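You operate a simulated robot arm through the tools that you are given. There is no shell and no other tool.

The job below is to be done with a simulated robot arm. You get a single attempt, and the scene is never put back.

TASK
Unwind the red spool to 110 cm, return it and zero the counter.
Fine: the cord winder's counter; red lever to FREE to crank, back on BRAKE so that the cord parts as you pull the spool away; stand it with the other spools; then one press of the yellow button, last; leave the other spools alone.

The check looks at the end state, three seconds after you hand in, the way a careful person would. Anything else that was tipped, shoved, dropped, spilled or broken makes it a failure.

THE ROBOT
A 6-joint arm with a two-finger gripper, fixed in place. Base frame: the origin is at the foot of the arm, x ahead of it, y to its left, z up. Readings come in cm, degrees, newtons and seconds.
Its first joint turns from -166.0 to 166.0 degrees. Payload 2.45 kg.
The TCP is the grasp point between the finger pads, 2 cm short of the fingertips. In the tool frame z runs along the fingers and y along their closing line. Largest opening 14 cm; the body of the gripper starts 16.8 cm behind the TCP.
Orientation is that of the tool frame in the base frame, as a unit quaternion [x, y, z, w]. With the fingers straight down and closing along the base's y, the tool's x points along the base's -x, its y along +y and its z along -z.

THE INTERFACE
- The arm moves only by the tool move_arm. Its argument "motion" is a list of rows, each an object (a shift or turn left out is 0, a gripper value left out holds the last) with "delta_pos": the shift along the tool's x, y, z in m, a list of three; "rotation": the turn, a rotation vector about the tool's x, y, z in degrees, a list of three. In form: [{"delta_pos": [dx, dy, dz], "rotation": [rx, ry, rz]}, ...]. A call has 1 to 20 rows; each row shifts and turns the commanded pose from where the row before left it, along the tool's axes as they then stand. "fingers" is the finger opening in m, from 0 to 0.14, set as the call begins (left out, the last holds). Each row takes 0.2 s and may step no farther than 5 cm and 8.6 degrees from the row before; otherwise, or with a gripper value out of range, the whole call is refused. A pose out of reach is approached as far as the arm can. The call stops where the force on the tool passes 50 N (or 10 N more than at its start, if that is more) or the arm is blocked; 0.2 s more then pass. Each finger travels about 4.5 cm/s and halts on what it meets, pressing with about 39 N; the grip force reading is that of the motor and also rises with nothing between the fingers. The clock runs only during rows and for 0.2 s after the last one: add rows that do not move to give the fingers time. The reply holds the time, the measured pose of the TCP, the force on the tool along the base axes, the opening and the grip force, in the units named above and with some noise, with the torque about the TCP (base axes, N m) and any sound that the robot's microphone picked up.
- Cameras (640 x 400 px; columns grow to the right, rows downward): "scene" is fixed at [39.88, 50.01, 166.47]; the picture's right is [-0.33, -0.94, 0.00], its down [-0.86, 0.30, -0.41] and it looks along [0.39, -0.14, -0.91] (base axes); focal length 328 px, centre (320, 200). "wrist" rides on the gripper at [7.8, 1.1, -20.9] in the tool frame; the picture's right is [-0.14, 0.99, 0.00], its down [-0.92, -0.13, -0.37] and it looks along [-0.37, -0.05, 0.93] (tool axes); focal length 280 px, centre (320, 200). There is no depth. A picture from a camera that has moved, and an enlarged one, comes with that camera's place and axes in the base frame and with its lens.
- snapshot(camera): a new picture of that camera. The clock stands still meanwhile.
- enlarge(camera, box): a new picture of the part [left, top, right, bottom] of that camera's present view, enlarged. The clock stands still meanwhile.
- close_job(): hands the job in; it is judged then, once.

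Places have to be worked out from the pictures, the camera data and where the tool is seen. Open the gripper and draw the arm clear of the work before you hand the job in, unless the task says otherwise.

The tools are called as a command line: name --argument value ..., lists and objects as JSON in quotes. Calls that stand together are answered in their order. move_arm: Moves the arm, as the interface text tells. Its arguments: {"type":"object","properties":{"motion":{"type":"array","items":{"type":"object","properties":{"delta_pos":{"type":"array","items":{"type":"number"}},"rotation":{"type":"array","items":{"type":"number"}}}}},"fingers":{"type":"number"}},"required":["motion"]} The other tools are called the same way: snapshot (camera) takes a picture; enlarge (camera, box) takes an enlarged picture of a part of a camera's view; close_job () hands the job in.

At the start:

```text
time: 0.0
position: [62.58, 28.02, 123.77]
tcp_rot: [0.0, 1.0, 0.0, 0.0]
ft_force: [-0.5, 0.2, -0.5]
ft_torque: [0.0, 0.01, -0.02]
gripper_width: 14.0
grasp_force: 0.0
```

scene: 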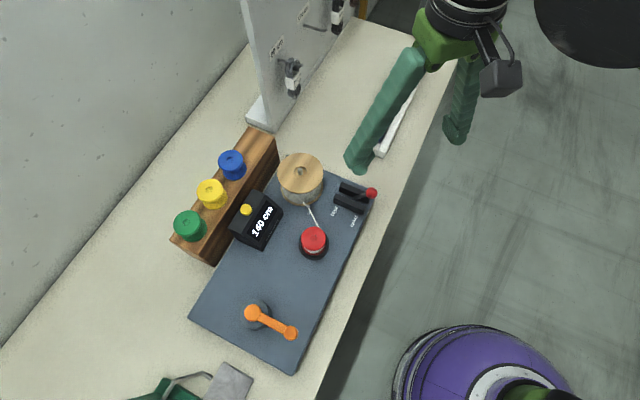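
wrist: 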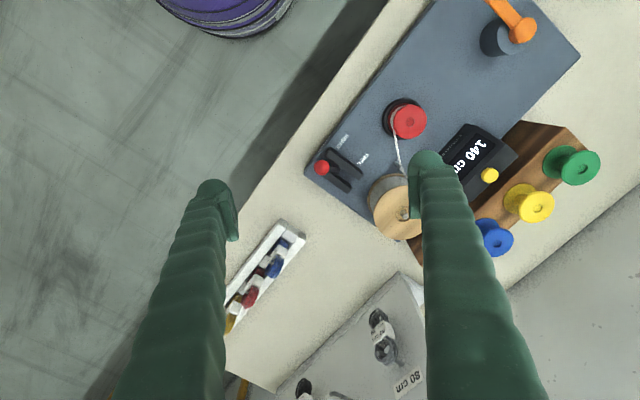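

The counter shows about 140 cm, with the winder in the middle of the bench. I'll take closer looks before moving.

enlarge --camera "scene" --box '[160, 120, 400, 270]'

enlarge --camera "scene" --box '[180, 220, 380, 390]'

enlarge --camera "wrist" --box '[300, 60, 500, 240]'

enlarge --camera "wrist" --box '[430, 0, 640, 260]'

enlarge --camera "scene" --box '[240, 0, 400, 130]'

```text
2.67 times, centred on (280, 195) of scene
camera zoom: at [39.88, 50.01, 166.47], right [-0.33, -0.94, 0.0], down [-0.86, 0.3, -0.41], along [0.39, -0.14, -0.91], focal length 873 px, centre (427, 213)
```

zoom: 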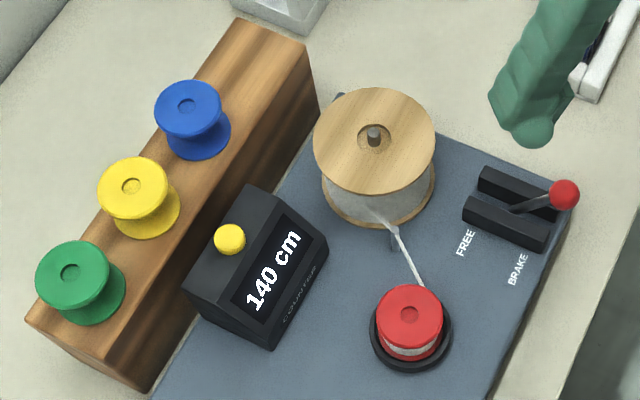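

```text
2.35 times, centred on (280, 305) of scene
camera zoom: at [39.88, 50.01, 166.47], right [-0.33, -0.94, 0.0], down [-0.86, 0.3, -0.41], along [0.39, -0.14, -0.91], focal length 771 px, centre (414, -47)
```

zoom: 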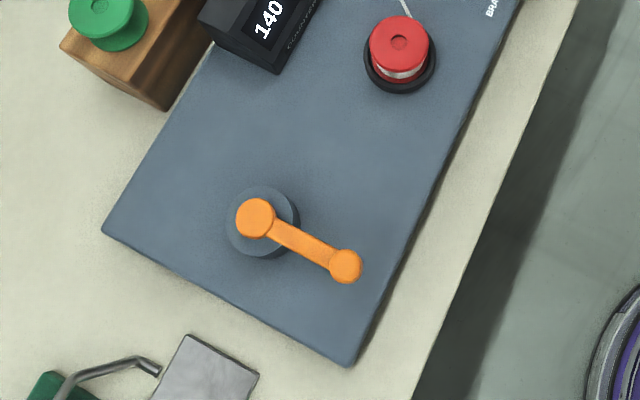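

```text
2.22 times, centred on (400, 150) of wrist
camera zoom: at [54.7, 29.11, 144.75], right [0.14, 0.99, 0.0], down [0.92, -0.13, 0.37], along [0.37, -0.05, -0.93], focal length 623 px, centre (142, 311)
```

zoom: 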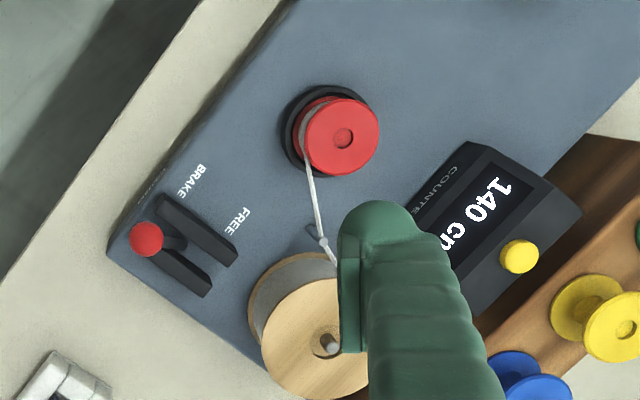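

```text
1.54 times, centred on (535, 130) of wrist
camera zoom: at [54.7, 29.11, 144.75], right [0.14, 0.99, 0.0], down [0.92, -0.13, 0.37], along [0.37, -0.05, -0.93], focal length 431 px, centre (-11, 308)
```

zoom: 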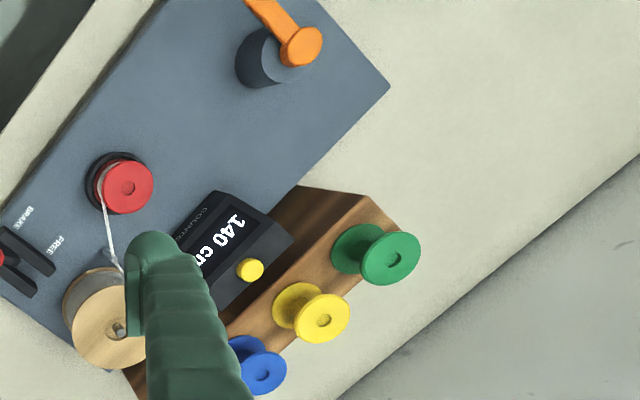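

```text
3.08 times, centred on (320, 65) of scene
camera zoom: at [39.88, 50.01, 166.47], right [-0.33, -0.94, 0.0], down [-0.86, 0.3, -0.41], along [0.39, -0.14, -0.91], focal length 1008 px, centre (320, 615)
```

zoom: 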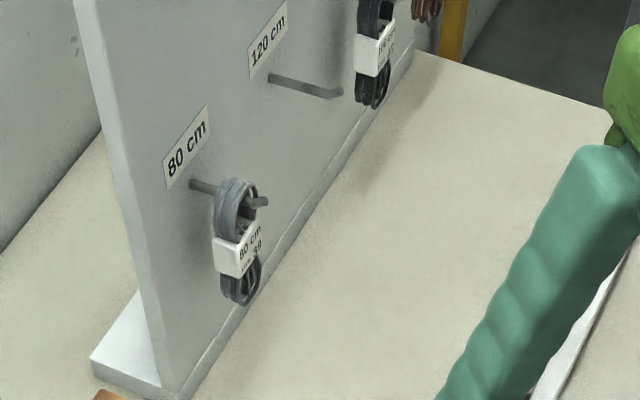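

From two-view triangulation the red spool top is near (62, 43, 96), with the board around z≈86. I'll shift over the winder for better stereo and closer views.

move_arm --motion '[{"delta_pos": [0.025, 0.04, 0]}, {"delta_pos": [0.025, 0.04, 0]}, {"delta_pos": [0.025, 0.04, 0]}, {"delta_pos": [0.025, 0.03, 0]}, {}]'

snapshot --camera "wrist"

snapshot --camera "scene"

```text
time: 1.2
position: [52.44, 43.2, 123.78]
tcp_rot: [-0.001, 1.0, 0.0, 0.001]
ft_force: [0.1, -0.2, -0.3]
ft_torque: [-0.03, 0.02, 0.0]
gripper_width: 14.01
grasp_force: 0.1
```

```text
taken
camera wrist: at [44.7, 44.18, 144.74], right [0.14, 0.99, 0.0], down [0.92, -0.13, 0.37], along [0.37, -0.05, -0.93], focal length 280 px, centre (320, 200)
```

wrist: 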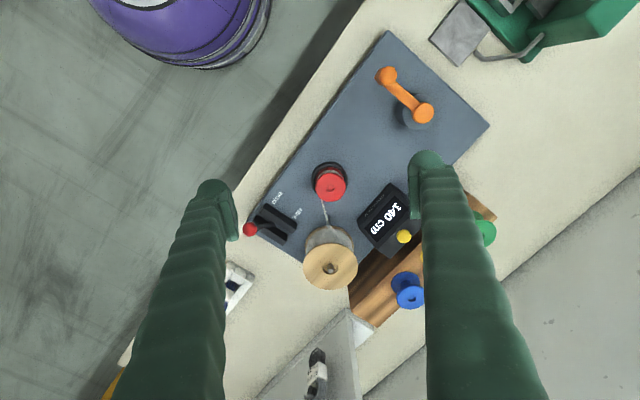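

```text
taken
```

scene: 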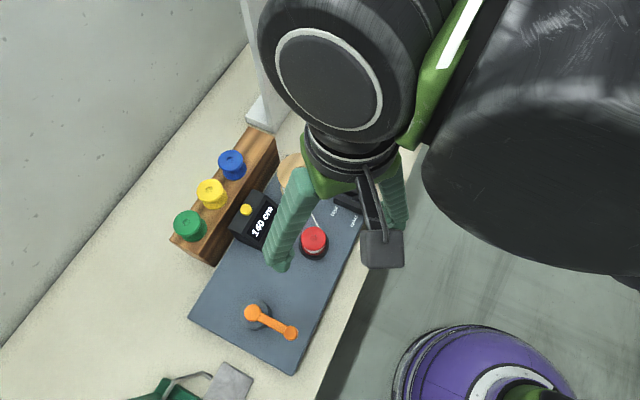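

Pure-translation stereo puts the crank hub near (50.5, 60, 98) and its knob near (44.5, 54.4, 98), with the board's long axis about 45° to the base. I'll move closer to the crank for a detailed look.

move_arm --motion '[{"delta_pos": [0.02, 0.029, 0.028]}, {"delta_pos": [0.02, 0.029, 0.028]}, {"delta_pos": [0.02, 0.029, 0.028]}, {"delta_pos": [0.02, 0.029, 0.028]}, {"delta_pos": [0.02, 0.029, 0.028]}, {}]'

snapshot --camera "wrist"

snapshot --camera "scene"

```text
time: 2.6
position: [42.7, 57.65, 109.9]
tcp_rot: [0.0, 1.0, 0.001, 0.0]
ft_force: [0.1, -0.2, -1.1]
ft_torque: [0.0, 0.01, 0.0]
gripper_width: 13.99
grasp_force: 0.1
```

```text
taken
camera wrist: at [34.76, 58.65, 130.84], right [0.14, 0.99, 0.0], down [0.92, -0.13, 0.37], along [0.37, -0.05, -0.93], focal length 280 px, centre (320, 200)
```

wrist: 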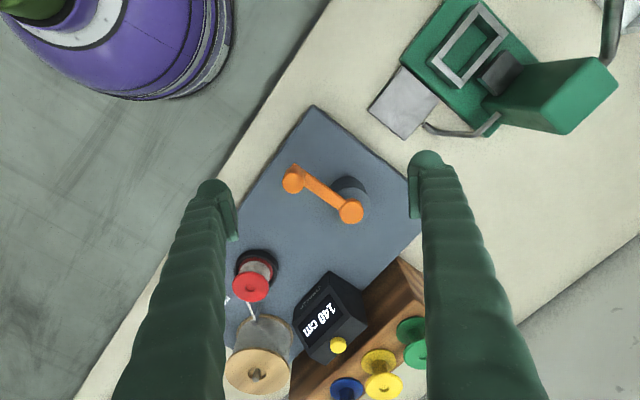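

```text
taken
```

scene: 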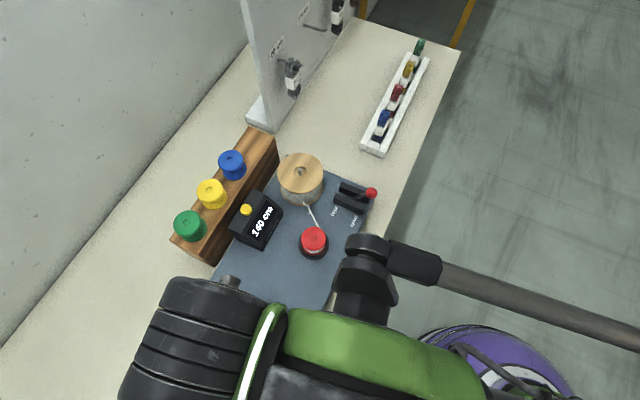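

enlarge --camera "wrist" --box '[240, 140, 400, 240]'

enlarge --camera "wrist" --box '[220, 230, 440, 400]'

enlarge --camera "scene" --box '[320, 160, 400, 240]'

enlarge --camera "scene" --box '[170, 120, 290, 270]'

```text
4.00 times, centred on (320, 190) of wrist
camera zoom: at [34.76, 58.65, 130.84], right [0.14, 0.99, 0.0], down [0.92, -0.13, 0.37], along [0.37, -0.05, -0.93], focal length 1122 px, centre (320, 240)
```

zoom: 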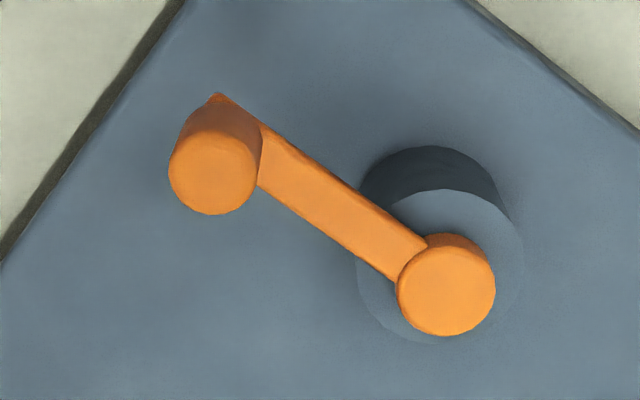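

```text
2.35 times, centred on (330, 315) of wrist
camera zoom: at [34.76, 58.65, 130.84], right [0.14, 0.99, 0.0], down [0.92, -0.13, 0.37], along [0.37, -0.05, -0.93], focal length 660 px, centre (296, -71)
```

zoom: 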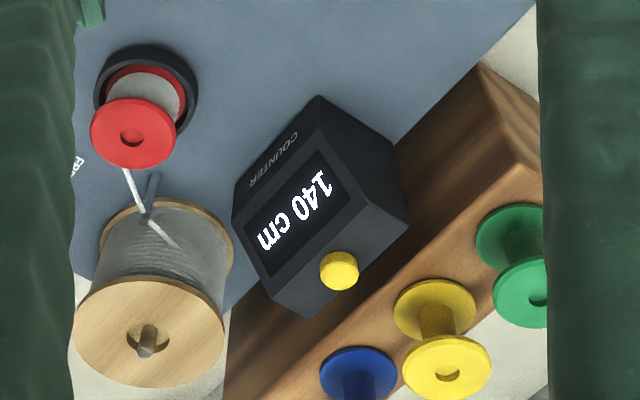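

```text
5.00 times, centred on (360, 200) of scene
camera zoom: at [39.88, 50.01, 166.47], right [-0.33, -0.94, 0.0], down [-0.86, 0.3, -0.41], along [0.39, -0.14, -0.91], focal length 1638 px, centre (120, 200)
```

zoom: 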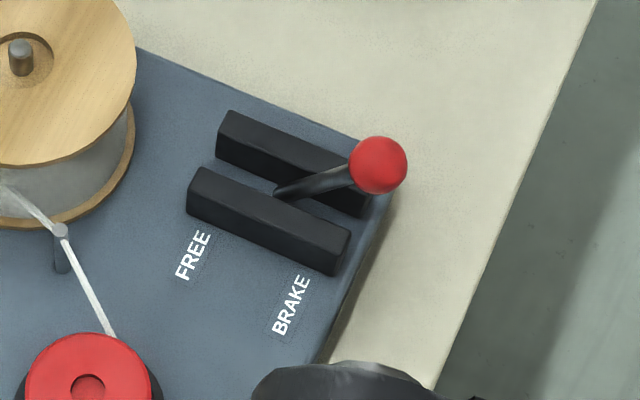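

```text
2.67 times, centred on (230, 195) of scene
camera zoom: at [39.88, 50.01, 166.47], right [-0.33, -0.94, 0.0], down [-0.86, 0.3, -0.41], along [0.39, -0.14, -0.91], focal length 873 px, centre (560, 213)
```

zoom: 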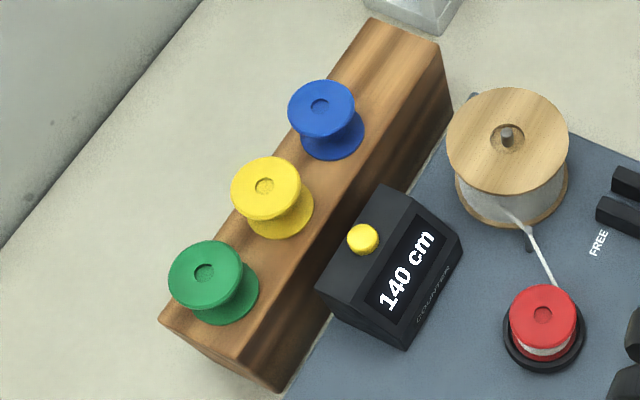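

Refined estimates: knob top (44.6, 54.2, 99.7), hub (50.8, 60.8, 96), lever ball (67.4, 27.6, 97.5), currently leaning outward to BRAKE. I'll go above the lever and yaw the tool by −45° to line up with the board.

move_arm --motion '[{"delta_pos": [-0.0266, -0.0408, -0.003]}, {"delta_pos": [-0.0266, -0.0408, -0.003]}, {"delta_pos": [-0.0266, -0.0408, -0.003]}, {"delta_pos": [-0.0266, -0.0408, -0.003]}, {"delta_pos": [-0.0266, -0.0408, -0.003]}, {"delta_pos": [-0.0266, -0.0408, -0.003]}, {"delta_pos": [-0.0266, -0.0408, -0.003]}, {"delta_pos": [-0.0266, -0.0408, -0.003]}, {"rotation": [0, 0, -7.5]}, {"rotation": [0, 0, -7.5]}, {"rotation": [0, 0, -7.5]}, {"rotation": [0, 0, -7.5]}, {"rotation": [0, 0, -7.5]}, {"rotation": [0, 0, -7.5]}, {}]'

snapshot --camera "wrist"

snapshot --camera "scene"

```text
time: 5.8
position: [63.87, 24.92, 112.27]
tcp_rot: [-0.384, 0.923, -0.001, 0.0]
ft_force: [1.0, 0.7, 0.6]
ft_torque: [-0.01, 0.02, 0.0]
gripper_width: 14.01
grasp_force: 0.1
```

```text
taken
camera wrist: at [57.43, 20.1, 133.14], right [-0.6, 0.8, 0.0], down [0.74, 0.56, 0.37], along [0.29, 0.22, -0.93], focal length 280 px, centre (320, 200)
```

wrist: 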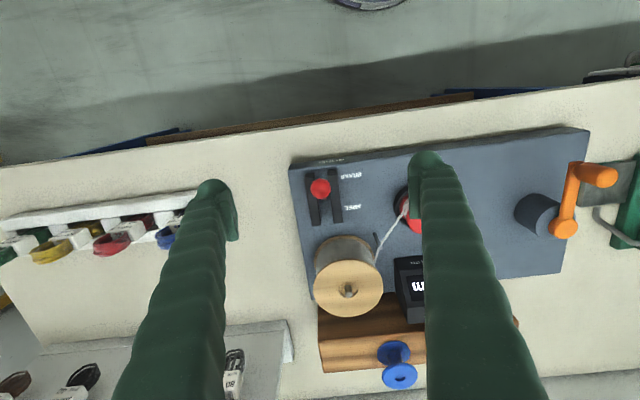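

```text
taken
```

scene: 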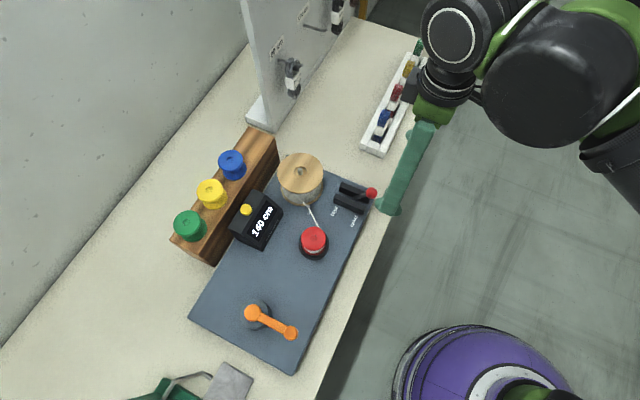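

The lever ball is right on the camera axis, consistent with (67.2, 27.5, 97.5). I'll zoom in on the lever to check its geometry.

enlarge --camera "wrist" --box '[270, 140, 430, 250]'

enlarge --camera "wrist" --box '[230, 150, 440, 390]'

```text
3.64 times, centred on (350, 195) of wrist
camera zoom: at [57.43, 20.1, 133.14], right [-0.6, 0.8, 0.0], down [0.74, 0.56, 0.37], along [0.29, 0.22, -0.93], focal length 1020 px, centre (211, 218)
```

zoom: 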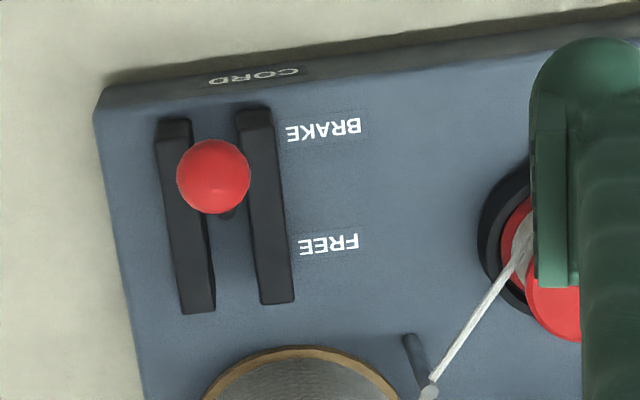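

```text
1.67 times, centred on (335, 270) of wrist
camera zoom: at [57.43, 20.1, 133.14], right [-0.6, 0.8, 0.0], down [0.74, 0.56, 0.37], along [0.29, 0.22, -0.93], focal length 467 px, centre (295, 83)
```

zoom: 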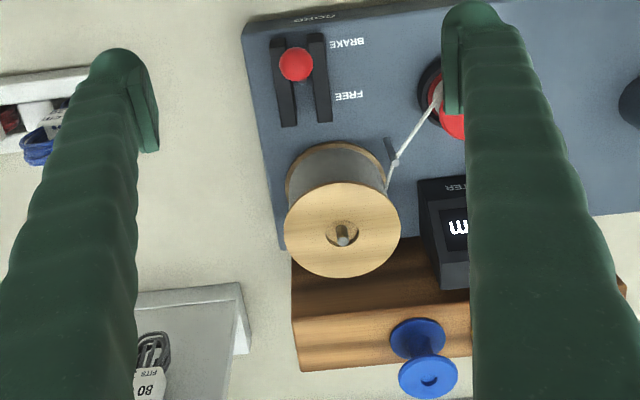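

The slot runs along about (0.72, 0.69), pivoting near (70.8, 30.9), so FREE should put the ball near (74.4, 34.3), close to the wooden bobbin at (77.9, 41.2, r≈5.4). I'll yaw another −18° so the fingers stay clear of the bobbin, narrow to 6 cm and hover above the ball.

move_arm --fingers 0.06 --motion '[{"rotation": [0, 0, -6]}, {"rotation": [0, 0, -6]}, {"rotation": [0, 0, -6]}, {"delta_pos": [-0.0193, -0.0093, 0.02]}, {"delta_pos": [-0.0193, -0.0093, 0.02]}, {"delta_pos": [0, 0, 0.025]}, {"delta_pos": [0, 0, 0.025]}, {}]'

snapshot --camera "wrist"

enlarge --camera "scene" --box '[300, 100, 460, 240]'

```text
time: 7.6
position: [67.24, 27.54, 103.29]
tcp_rot: [-0.522, 0.853, 0.0, 0.001]
ft_force: [-0.2, 0.1, 0.3]
ft_torque: [-0.01, -0.01, -0.04]
gripper_width: 6.0
grasp_force: 0.0
```

```text
taken
camera wrist: at [62.73, 21.02, 124.13], right [-0.82, 0.57, 0.0], down [0.53, 0.76, 0.37], along [0.21, 0.3, -0.93], focal length 280 px, centre (320, 200)
```

wrist: 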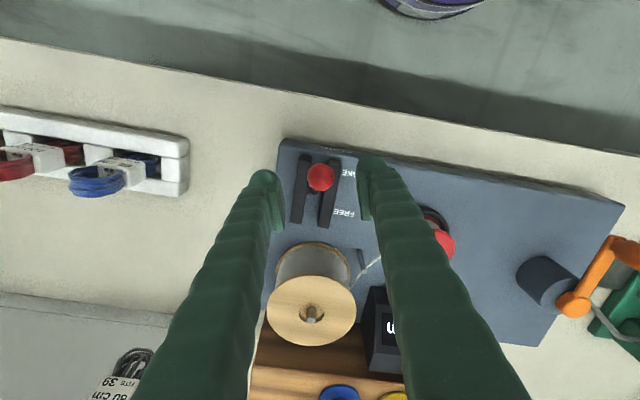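

```text
2.86 times, centred on (380, 170) of scene
camera zoom: at [39.88, 50.01, 166.47], right [-0.33, -0.94, 0.0], down [-0.86, 0.3, -0.41], along [0.39, -0.14, -0.91], focal length 936 px, centre (149, 286)
```

zoom: 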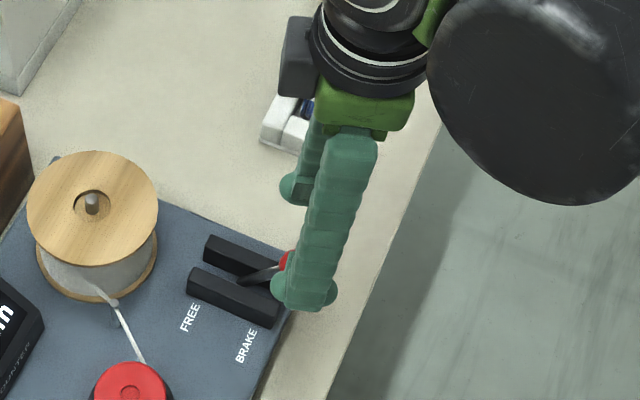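

Alignment with the ball looks right (ball at column 320 between the fingers). Descending 5.5 cm to ball height and closing on it.

move_arm --motion '[{"delta_pos": [0, 0, 0.02]}, {"delta_pos": [0, 0, 0.02]}, {"delta_pos": [-0.001, 0, 0.015]}, {}]'

snapshot --camera "wrist"

move_arm --fingers 0.02 --motion '[{}, {}, {}, {}]'

enlarge --camera "wrist" --box '[240, 130, 400, 260]'

```text
time: 8.6
position: [67.24, 27.68, 97.68]
tcp_rot: [-0.522, 0.853, 0.0, 0.0]
ft_force: [0.2, -0.6, 0.5]
ft_torque: [0.01, 0.02, -0.01]
gripper_width: 5.99
grasp_force: 0.1
```

```text
taken
camera wrist: at [62.65, 21.11, 118.64], right [-0.82, 0.57, 0.0], down [0.53, 0.76, 0.37], along [0.21, 0.3, -0.93], focal length 280 px, centre (320, 200)
```

wrist: 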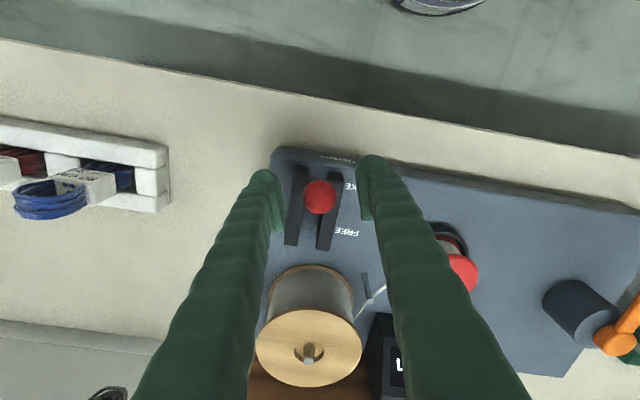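

```text
time: 9.6
position: [67.31, 27.66, 97.72]
tcp_rot: [-0.522, 0.853, 0.0, 0.0]
ft_force: [4.4, -1.7, -1.6]
ft_torque: [0.02, -0.01, -0.01]
gripper_width: 2.34
grasp_force: 39.0
```

```text
3.08 times, centred on (320, 195) of wrist
camera zoom: at [62.69, 21.08, 118.65], right [-0.82, 0.57, 0.0], down [0.53, 0.76, 0.37], along [0.21, 0.3, -0.93], focal length 863 px, centre (320, 215)
```

zoom: 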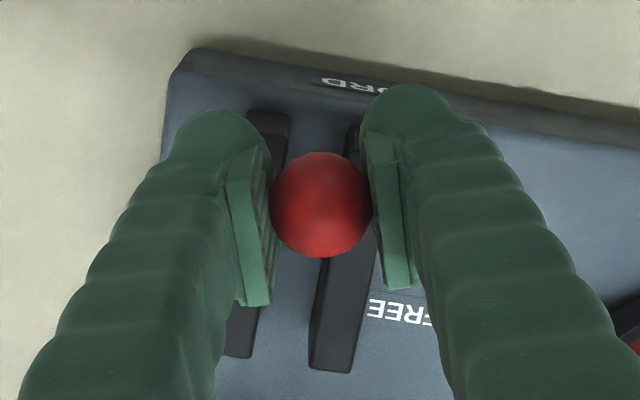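

The ball is gripped (2.34 cm, about 39 N). I'll swing the lever along its arc toward FREE, stopping at mid-travel to read the forces.

move_arm --motion '[{"delta_pos": [-0.00867, -0.003, -0.0044]}, {"delta_pos": [-0.00914, -0.0032, -0.0035]}, {"delta_pos": [-0.00942, -0.0033, -0.0025]}, {"delta_pos": [-0.0095, -0.0033, -0.0016]}, {"delta_pos": [-0.0096, -0.0033, -0.0005]}]'

enlarge --camera "wrist" --box '[240, 130, 400, 260]'

```text
time: 10.8
position: [70.71, 31.3, 98.94]
tcp_rot: [-0.523, 0.852, 0.001, 0.0]
ft_force: [-32.2, 12.4, -17.2]
ft_torque: [-1.08, 0.45, 0.0]
gripper_width: 2.35
grasp_force: 45.4
```

```text
3.08 times, centred on (320, 195) of wrist
camera zoom: at [66.15, 24.67, 119.87], right [-0.82, 0.57, 0.0], down [0.53, 0.76, 0.37], along [0.21, 0.3, -0.93], focal length 863 px, centre (320, 215)
```

zoom: 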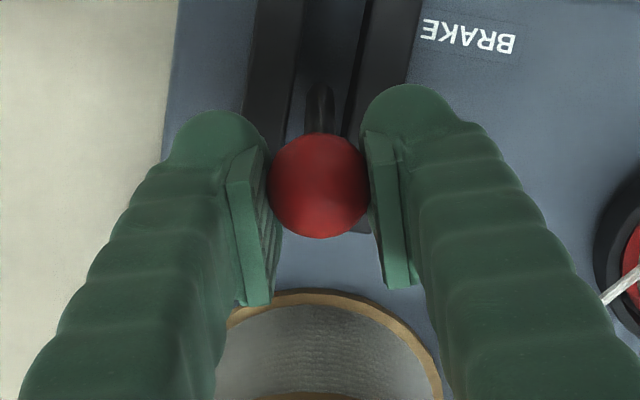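

The lever follows, but sideways (~34 N) and downward forces show the slot points slightly more toward +y than I assumed. I'll relax sideways and continue along a corrected direction in small steps.

move_arm --motion '[{"delta_pos": [0, 0.0035, 0.0015]}, {"delta_pos": [-0.0097, -0.0025, 0.0005]}, {"delta_pos": [-0.0097, -0.0025, 0.0016]}]'

```text
time: 11.6
position: [72.0, 32.55, 98.78]
tcp_rot: [-0.522, 0.853, 0.0, 0.001]
ft_force: [-9.2, -13.3, -10.1]
ft_torque: [-1.2, 0.45, 0.1]
gripper_width: 2.31
grasp_force: 44.9
```

Lateral force is gone; what's left is mostly the lever's resistance along its travel. Continuing toward FREE.

move_arm --motion '[{"delta_pos": [-0.0095, -0.0026, 0.003]}, {"delta_pos": [-0.0092, -0.0026, 0.0037]}]'

enlarge --camera "wrist" --box '[240, 130, 400, 260]'

enlarge --camera "scene" --box '[280, 120, 440, 240]'

```text
time: 12.2
position: [73.24, 34.16, 98.01]
tcp_rot: [-0.522, 0.853, 0.0, 0.0]
ft_force: [2.8, -22.3, -3.2]
ft_torque: [-1.06, 0.24, 0.34]
gripper_width: 2.27
grasp_force: 45.4
```

```text
3.08 times, centred on (320, 195) of wrist
camera zoom: at [68.64, 27.48, 118.91], right [-0.82, 0.57, 0.0], down [0.53, 0.76, 0.37], along [0.21, 0.3, -0.93], focal length 863 px, centre (320, 215)
```

zoom: 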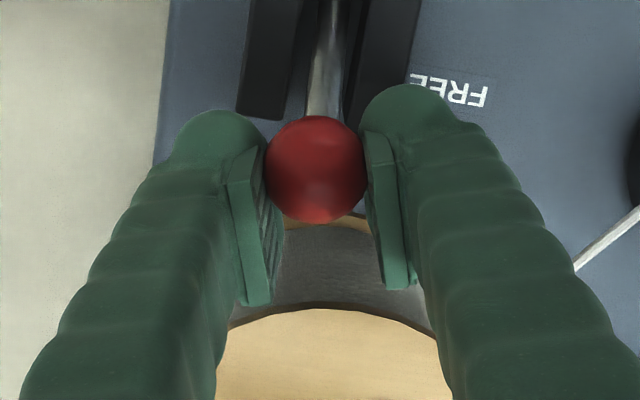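

```text
3.33 times, centred on (360, 180) of scene
camera zoom: at [39.88, 50.01, 166.47], right [-0.33, -0.94, 0.0], down [-0.86, 0.3, -0.41], along [0.39, -0.14, -0.91], focal length 1092 px, centre (187, 267)
```

zoom: 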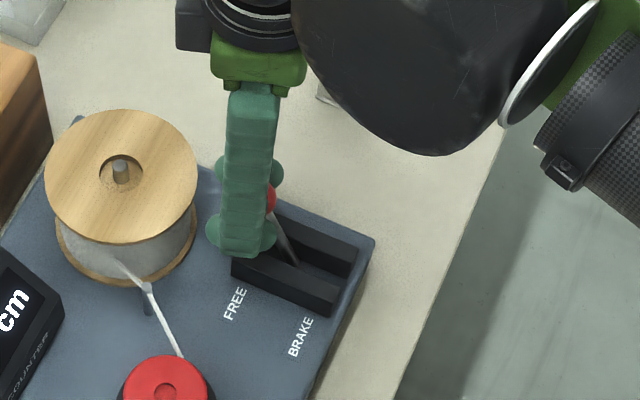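

The lever now leans to the FREE side but the ball lags slightly in the pads. I'll push a little more to see if it has reached its end stop.

move_arm --motion '[{"delta_pos": [-0.006, -0.001, 0.0025]}, {"delta_pos": [-0.005, -0.001, 0.0025]}]'

enlarge --camera "wrist" --box '[240, 130, 400, 260]'

```text
time: 12.8
position: [73.73, 34.75, 97.43]
tcp_rot: [-0.522, 0.853, 0.0, 0.0]
ft_force: [-2.5, -35.1, 2.3]
ft_torque: [-0.91, 0.23, 0.4]
gripper_width: 2.25
grasp_force: 45.2
```

```text
3.08 times, centred on (320, 195) of wrist
camera zoom: at [69.27, 28.18, 118.48], right [-0.82, 0.57, 0.0], down [0.53, 0.76, 0.37], along [0.21, 0.3, -0.93], focal length 863 px, centre (320, 215)
```

zoom: 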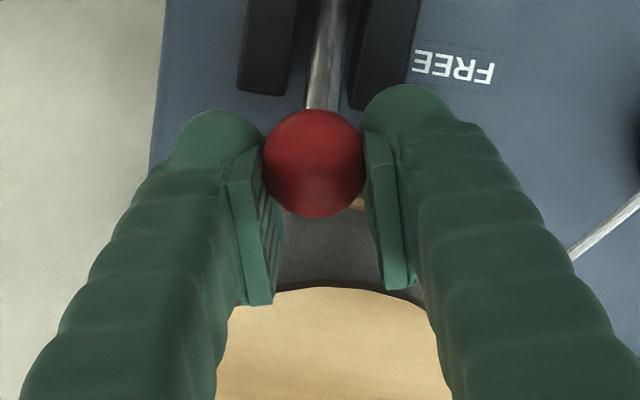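

Resistance rose to 35 N, so this is probably the end stop. I'll release, lift straight up and check the lever's position.

move_arm --fingers 0.06 --motion '[{}, {}, {}, {"delta_pos": [0.003, 0, -0.03]}, {"delta_pos": [0.01, 0, -0.04]}, {"delta_pos": [0.02, 0, -0.04]}, {}]'

enlarge --camera "wrist" --box '[220, 100, 460, 260]'

enlarge --camera "scene" --box '[280, 120, 440, 240]'

```text
time: 14.4
position: [72.22, 31.99, 108.6]
tcp_rot: [-0.522, 0.853, 0.0, 0.0]
ft_force: [-1.0, -0.8, -0.5]
ft_torque: [0.03, -0.03, -0.02]
gripper_width: 6.01
grasp_force: 0.0
```

```text
2.50 times, centred on (340, 180) of wrist
camera zoom: at [67.75, 25.49, 129.52], right [-0.82, 0.57, 0.0], down [0.53, 0.76, 0.37], along [0.21, 0.3, -0.93], focal length 701 px, centre (270, 250)
```

zoom: 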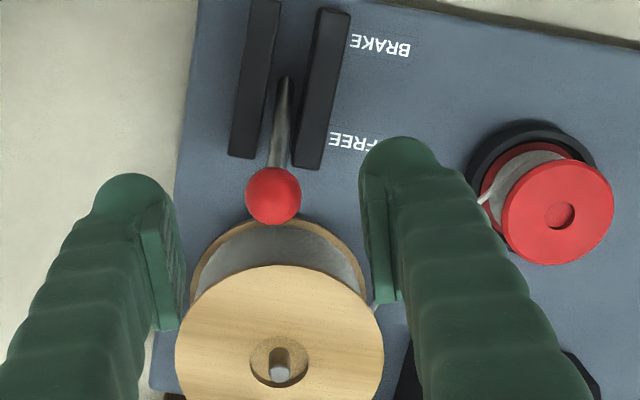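

```text
3.33 times, centred on (360, 180) of scene
camera zoom: at [39.88, 50.01, 166.47], right [-0.33, -0.94, 0.0], down [-0.86, 0.3, -0.41], along [0.39, -0.14, -0.91], focal length 1092 px, centre (187, 267)
```

zoom: 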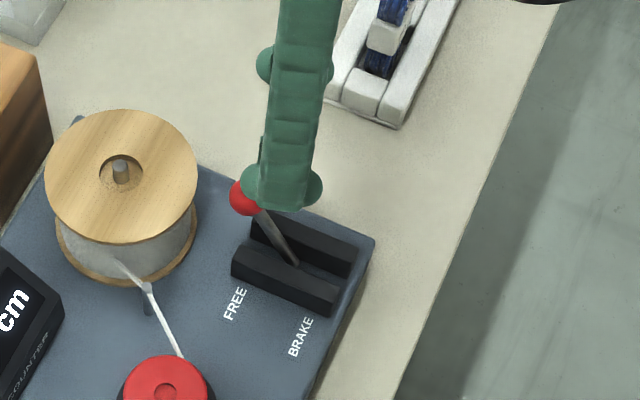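

The lever has snapped fully to FREE (ball near (73.3, 33.6)). Now I'll yaw back to −45° and move above the crank knob.

move_arm --motion '[{"rotation": [0, 0, 6]}, {"rotation": [0, 0, 6]}, {"rotation": [0, 0, 6]}, {"delta_pos": [0.0046, 0.0441, 0]}, {"delta_pos": [0.0046, 0.0441, 0]}, {"delta_pos": [0.0046, 0.0441, 0]}, {"delta_pos": [0.0046, 0.0441, 0]}, {"delta_pos": [0.0046, 0.0441, 0]}, {"delta_pos": [0.0046, 0.0441, 0]}, {"delta_pos": [0.0046, 0.0441, 0]}, {"delta_pos": [0.0046, 0.0441, 0]}, {}]'

snapshot --camera "wrist"

snapshot --camera "scene"

```text
time: 17.0
position: [44.91, 54.3, 108.29]
tcp_rot: [-0.382, 0.924, -0.001, 0.001]
ft_force: [0.4, -0.8, 0.0]
ft_torque: [-0.01, -0.01, -0.03]
gripper_width: 6.02
grasp_force: 0.0
```

```text
taken
camera wrist: at [38.39, 49.4, 129.26], right [-0.6, 0.8, 0.0], down [0.74, 0.56, 0.37], along [0.29, 0.22, -0.93], focal length 280 px, centre (320, 200)
```

wrist: 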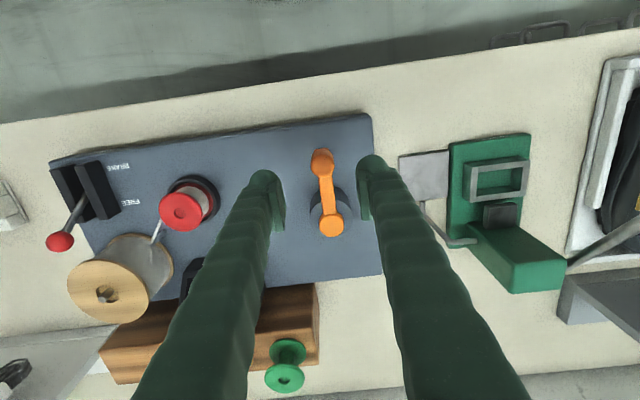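

```text
taken
```

scene: 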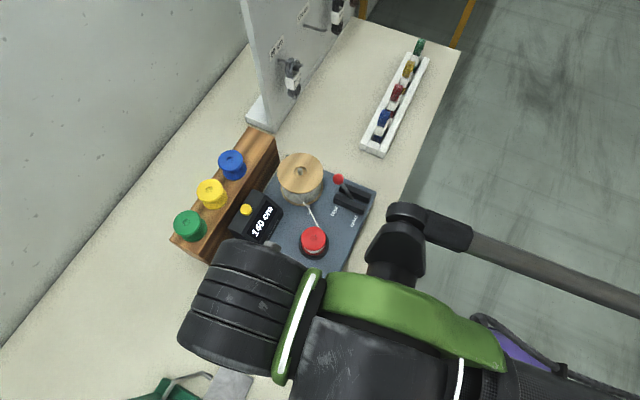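

enlarge --camera "wrist" --box '[270, 130, 390, 250]'

```text
3.33 times, centred on (330, 190) of wrist
camera zoom: at [38.39, 49.4, 129.26], right [-0.6, 0.8, 0.0], down [0.74, 0.56, 0.37], along [0.29, 0.22, -0.93], focal length 935 px, centre (287, 233)
```

zoom: 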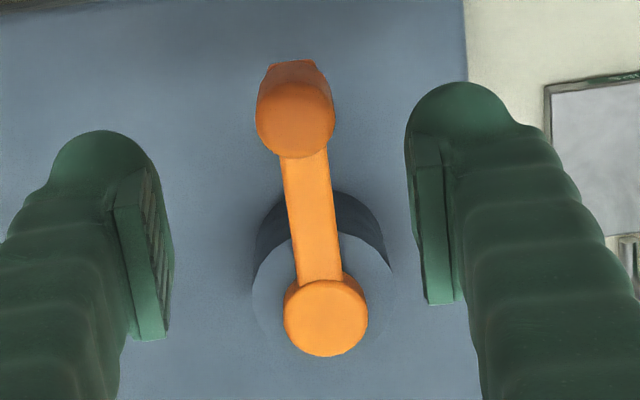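

The counter still reads 140 and the knob sits centred between the open fingers; I judge its top at (44.4, 54.3, 99.5) with the hub axis at (50.8, 60.7), radius about 9.1 cm. Descending to grip the knob with the tips just above the crank arm.

move_arm --motion '[{"delta_pos": [0.0017, 0.0017, 0.034]}, {"delta_pos": [0.0017, 0.0017, 0.034]}, {"delta_pos": [0, 0, 0.03]}, {}]'

enlarge --camera "wrist" --box '[250, 130, 390, 260]'

move_arm --fingers 0.02 --motion '[{}, {}, {}, {}]'

enlarge --camera "wrist" --box '[250, 130, 390, 260]'

```text
time: 18.0
position: [44.24, 54.42, 98.69]
tcp_rot: [-0.381, 0.924, 0.0, 0.0]
ft_force: [0.3, -0.7, -0.8]
ft_torque: [-0.01, 0.02, -0.01]
gripper_width: 6.0
grasp_force: 0.1
```

```text
3.08 times, centred on (320, 195) of wrist
camera zoom: at [37.81, 49.58, 119.53], right [-0.6, 0.8, 0.0], down [0.74, 0.56, 0.37], along [0.29, 0.22, -0.93], focal length 863 px, centre (320, 215)
```

zoom: 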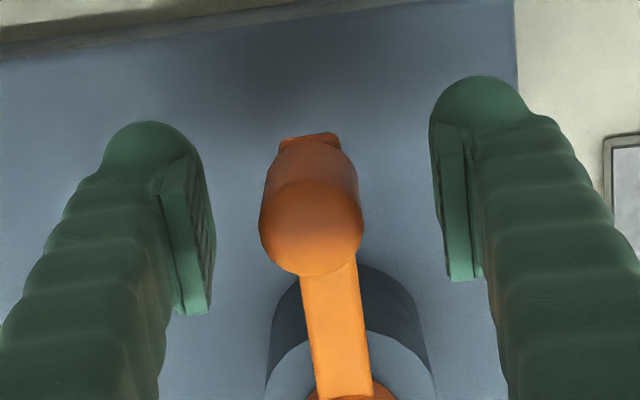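

```text
time: 19.0
position: [44.18, 54.36, 98.6]
tcp_rot: [-0.382, 0.924, 0.001, 0.0]
ft_force: [-0.8, -0.1, -2.0]
ft_torque: [0.04, 0.03, -0.01]
gripper_width: 2.46
grasp_force: 40.7
```

```text
3.08 times, centred on (320, 195) of wrist
camera zoom: at [37.82, 49.59, 119.55], right [-0.6, 0.8, 0.0], down [0.74, 0.56, 0.37], along [0.29, 0.22, -0.93], focal length 863 px, centre (320, 215)
```

zoom: 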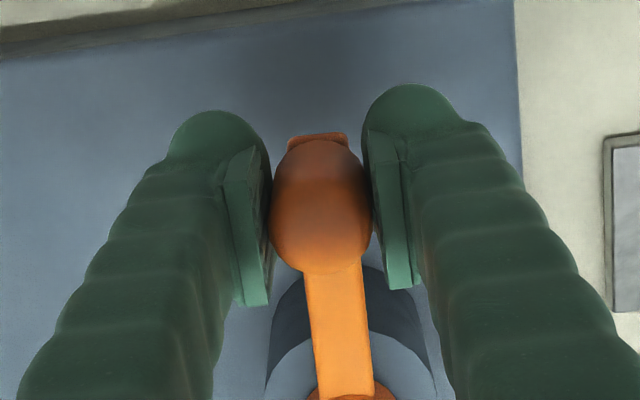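

The knob is held. I'll test a small 20° clockwise turn (seen from above), then read the counter and forces.

move_arm --motion '[{"delta_pos": [-0.0003, 0.0077, 0]}, {"delta_pos": [-0.001, 0.0076, 0]}, {"delta_pos": [-0.0017, 0.0075, 0]}, {"delta_pos": [-0.0023, 0.0073, 0]}]'

enlarge --camera "scene" --box '[180, 140, 400, 280]'

enlarge --camera "wrist" --box '[250, 130, 390, 260]'

```text
time: 20.0
position: [42.57, 56.97, 98.57]
tcp_rot: [-0.383, 0.924, 0.0, 0.001]
ft_force: [2.0, -4.3, -0.3]
ft_torque: [-0.08, 0.07, -0.38]
gripper_width: 2.44
grasp_force: 44.6
```

```text
2.86 times, centred on (290, 210) of scene
camera zoom: at [39.88, 50.01, 166.47], right [-0.33, -0.94, 0.0], down [-0.86, 0.3, -0.41], along [0.39, -0.14, -0.91], focal length 936 px, centre (406, 171)
```

zoom: 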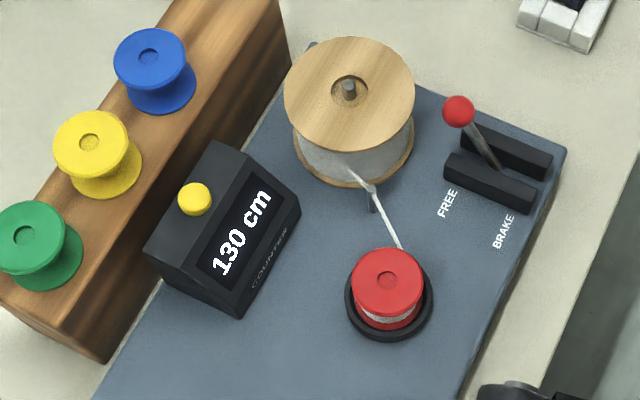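

```text
3.08 times, centred on (320, 195) of wrist
camera zoom: at [36.22, 52.11, 119.54], right [-0.6, 0.8, 0.0], down [0.74, 0.56, 0.37], along [0.29, 0.22, -0.93], focal length 863 px, centre (320, 215)
```

zoom: 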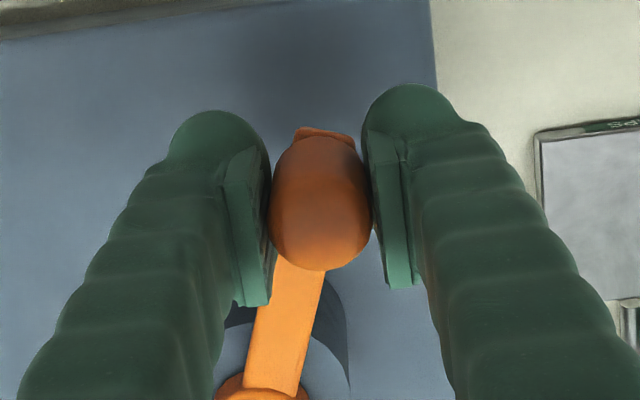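

Clockwise is the right way, with only small forces: the counter now reads 130. It changes fast (or in coarse steps), so I'll go in 5° steps and read it each time.

move_arm --motion '[{"delta_pos": [-0.0015, 0.0036, 0]}, {"delta_pos": [-0.0016, 0.0035, 0]}]'

enlarge --camera "scene" --box '[220, 180, 300, 250]'

```text
time: 20.6
position: [42.39, 57.63, 98.54]
tcp_rot: [-0.383, 0.924, 0.0, 0.0]
ft_force: [2.6, -3.1, 6.5]
ft_torque: [-0.13, 0.06, -0.37]
gripper_width: 2.45
grasp_force: 45.5
```

```text
5.71 times, centred on (260, 215) of scene
camera zoom: at [39.88, 50.01, 166.47], right [-0.33, -0.94, 0.0], down [-0.86, 0.3, -0.41], along [0.39, -0.14, -0.91], focal length 1871 px, centre (663, 114)
```

zoom: 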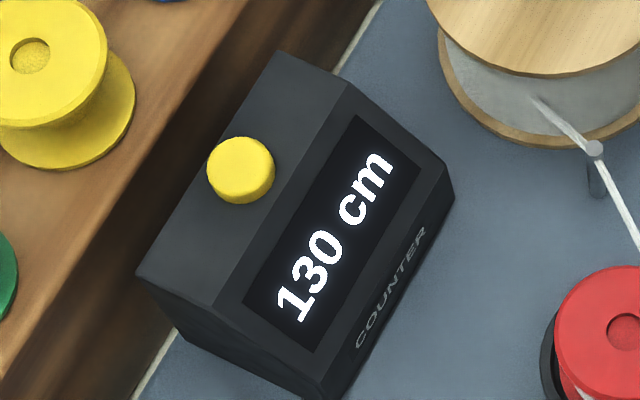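

Still 130 after about 25° in total, so the display works in coarse steps. Continuing in 5° steps to find where it flips.

move_arm --motion '[{"delta_pos": [-0.0036, 0.0067, 0]}]'

enlarge --camera "scene" --box '[220, 180, 300, 250]'

move_arm --motion '[{"delta_pos": [-0.0042, 0.0064, 0]}]'

enlarge --camera "scene" --box '[220, 180, 300, 250]'

```text
time: 21.0
position: [42.13, 58.43, 98.66]
tcp_rot: [-0.383, 0.924, 0.0, 0.0]
ft_force: [1.2, -4.1, -0.4]
ft_torque: [-0.14, 0.11, -0.45]
gripper_width: 2.44
grasp_force: 45.1
```

```text
5.71 times, centred on (260, 215) of scene
camera zoom: at [39.88, 50.01, 166.47], right [-0.33, -0.94, 0.0], down [-0.86, 0.3, -0.41], along [0.39, -0.14, -0.91], focal length 1871 px, centre (663, 114)
```

zoom: 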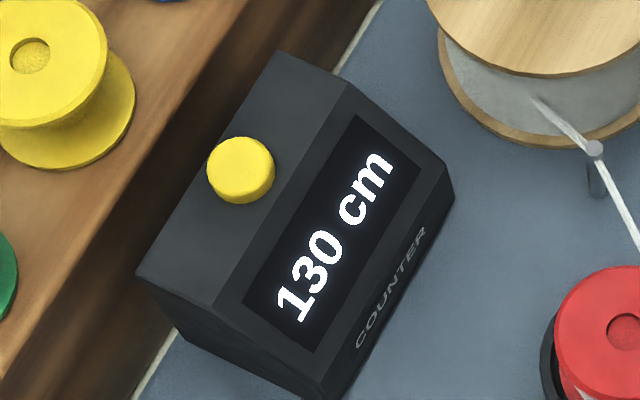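

```text
time: 21.4
position: [42.01, 59.06, 98.65]
tcp_rot: [-0.383, 0.924, -0.001, -0.001]
ft_force: [2.9, -4.4, -3.1]
ft_torque: [-0.15, 0.06, -0.37]
gripper_width: 2.42
grasp_force: 45.8
```

```text
5.71 times, centred on (260, 215) of scene
camera zoom: at [39.88, 50.01, 166.47], right [-0.33, -0.94, 0.0], down [-0.86, 0.3, -0.41], along [0.39, -0.14, -0.91], focal length 1871 px, centre (663, 114)
```

zoom: 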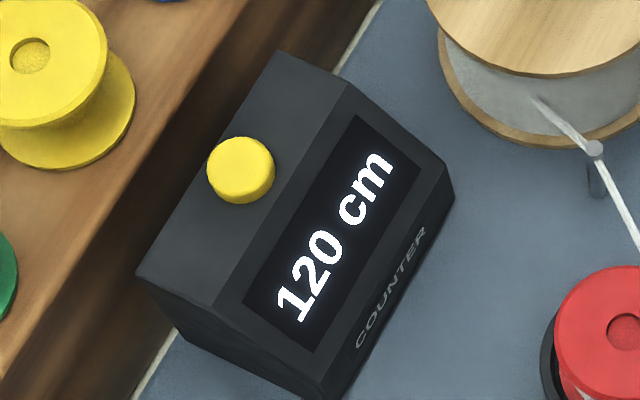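

Now 120, with the flip somewhere between 30° and 34.5° of crank angle. Continuing in small steps to find the flip to 110.

move_arm --motion '[{"delta_pos": [-0.0047, 0.006, 0]}]'

enlarge --camera "scene" --box '[220, 180, 300, 250]'

move_arm --motion '[{"delta_pos": [-0.0052, 0.0055, 0]}]'

enlarge --camera "scene" --box '[220, 180, 300, 250]'

move_arm --motion '[{"delta_pos": [-0.0057, 0.0051, 0]}]'

enlarge --camera "scene" --box '[220, 180, 300, 250]'

```text
time: 21.8
position: [41.92, 59.98, 98.71]
tcp_rot: [-0.383, 0.924, 0.0, 0.0]
ft_force: [0.8, -4.0, -18.8]
ft_torque: [0.05, -0.06, -0.31]
gripper_width: 2.44
grasp_force: 44.4
```

```text
5.71 times, centred on (260, 215) of scene
camera zoom: at [39.88, 50.01, 166.47], right [-0.33, -0.94, 0.0], down [-0.86, 0.3, -0.41], along [0.39, -0.14, -0.91], focal length 1871 px, centre (663, 114)
```

zoom: 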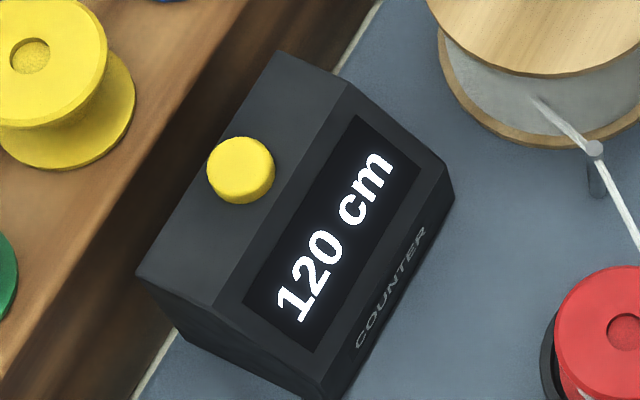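

```text
time: 22.2
position: [41.89, 60.61, 98.64]
tcp_rot: [-0.383, 0.924, 0.0, 0.0]
ft_force: [-1.7, -4.1, -14.6]
ft_torque: [-0.16, 0.13, -0.29]
gripper_width: 2.46
grasp_force: 45.2
```

```text
5.71 times, centred on (260, 215) of scene
camera zoom: at [39.88, 50.01, 166.47], right [-0.33, -0.94, 0.0], down [-0.86, 0.3, -0.41], along [0.39, -0.14, -0.91], focal length 1871 px, centre (663, 114)
```

zoom: 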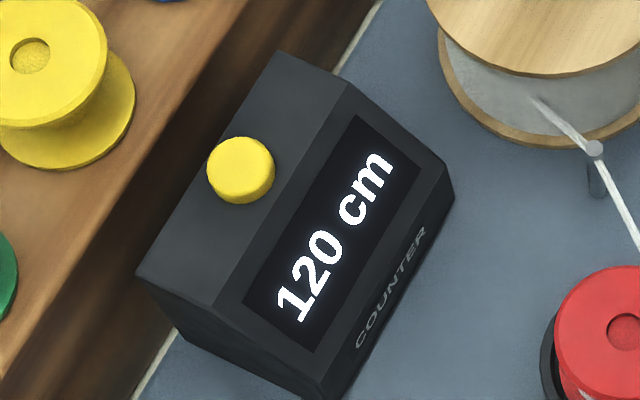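

```text
time: 22.6
position: [41.94, 61.47, 98.69]
tcp_rot: [-0.382, 0.924, 0.0, 0.001]
ft_force: [1.5, -5.0, -13.4]
ft_torque: [-0.17, 0.17, -0.37]
gripper_width: 2.45
grasp_force: 44.9
```

```text
5.71 times, centred on (260, 215) of scene
camera zoom: at [39.88, 50.01, 166.47], right [-0.33, -0.94, 0.0], down [-0.86, 0.3, -0.41], along [0.39, -0.14, -0.91], focal length 1871 px, centre (663, 114)
```

zoom: 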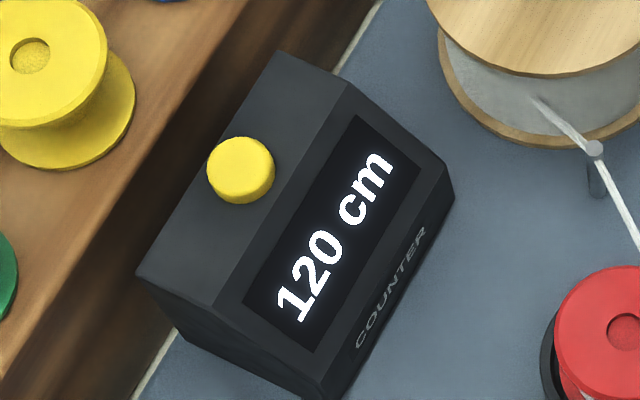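

Still 120 at about 50°, which fits nearest-10 rounding with about 22° per 10 cm. Next steps.

move_arm --motion '[{"delta_pos": [-0.0061, 0.0045, 0.0005]}]'

enlarge --camera "scene" --box '[220, 180, 300, 250]'

move_arm --motion '[{"delta_pos": [-0.0065, 0.004, 0.0005]}]'

enlarge --camera "scene" --box '[220, 180, 300, 250]'

```text
time: 23.0
position: [41.88, 62.17, 98.74]
tcp_rot: [-0.382, 0.924, 0.0, 0.001]
ft_force: [3.0, -5.3, -1.4]
ft_torque: [-0.25, 0.14, -0.35]
gripper_width: 2.44
grasp_force: 45.1
```

```text
5.71 times, centred on (260, 215) of scene
camera zoom: at [39.88, 50.01, 166.47], right [-0.33, -0.94, 0.0], down [-0.86, 0.3, -0.41], along [0.39, -0.14, -0.91], focal length 1871 px, centre (663, 114)
```

zoom: 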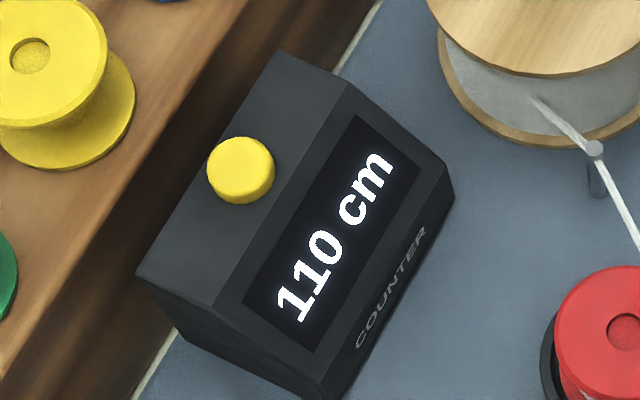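

```text
time: 23.4
position: [42.2, 62.93, 98.7]
tcp_rot: [-0.383, 0.924, 0.0, 0.001]
ft_force: [5.8, -3.4, 20.1]
ft_torque: [-0.4, 0.33, -0.15]
gripper_width: 2.46
grasp_force: 45.0
```

```text
5.71 times, centred on (260, 215) of scene
camera zoom: at [39.88, 50.01, 166.47], right [-0.33, -0.94, 0.0], down [-0.86, 0.3, -0.41], along [0.39, -0.14, -0.91], focal length 1871 px, centre (663, 114)
```

zoom: 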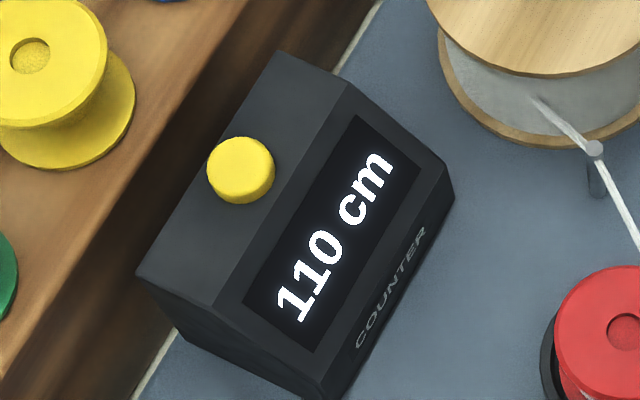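

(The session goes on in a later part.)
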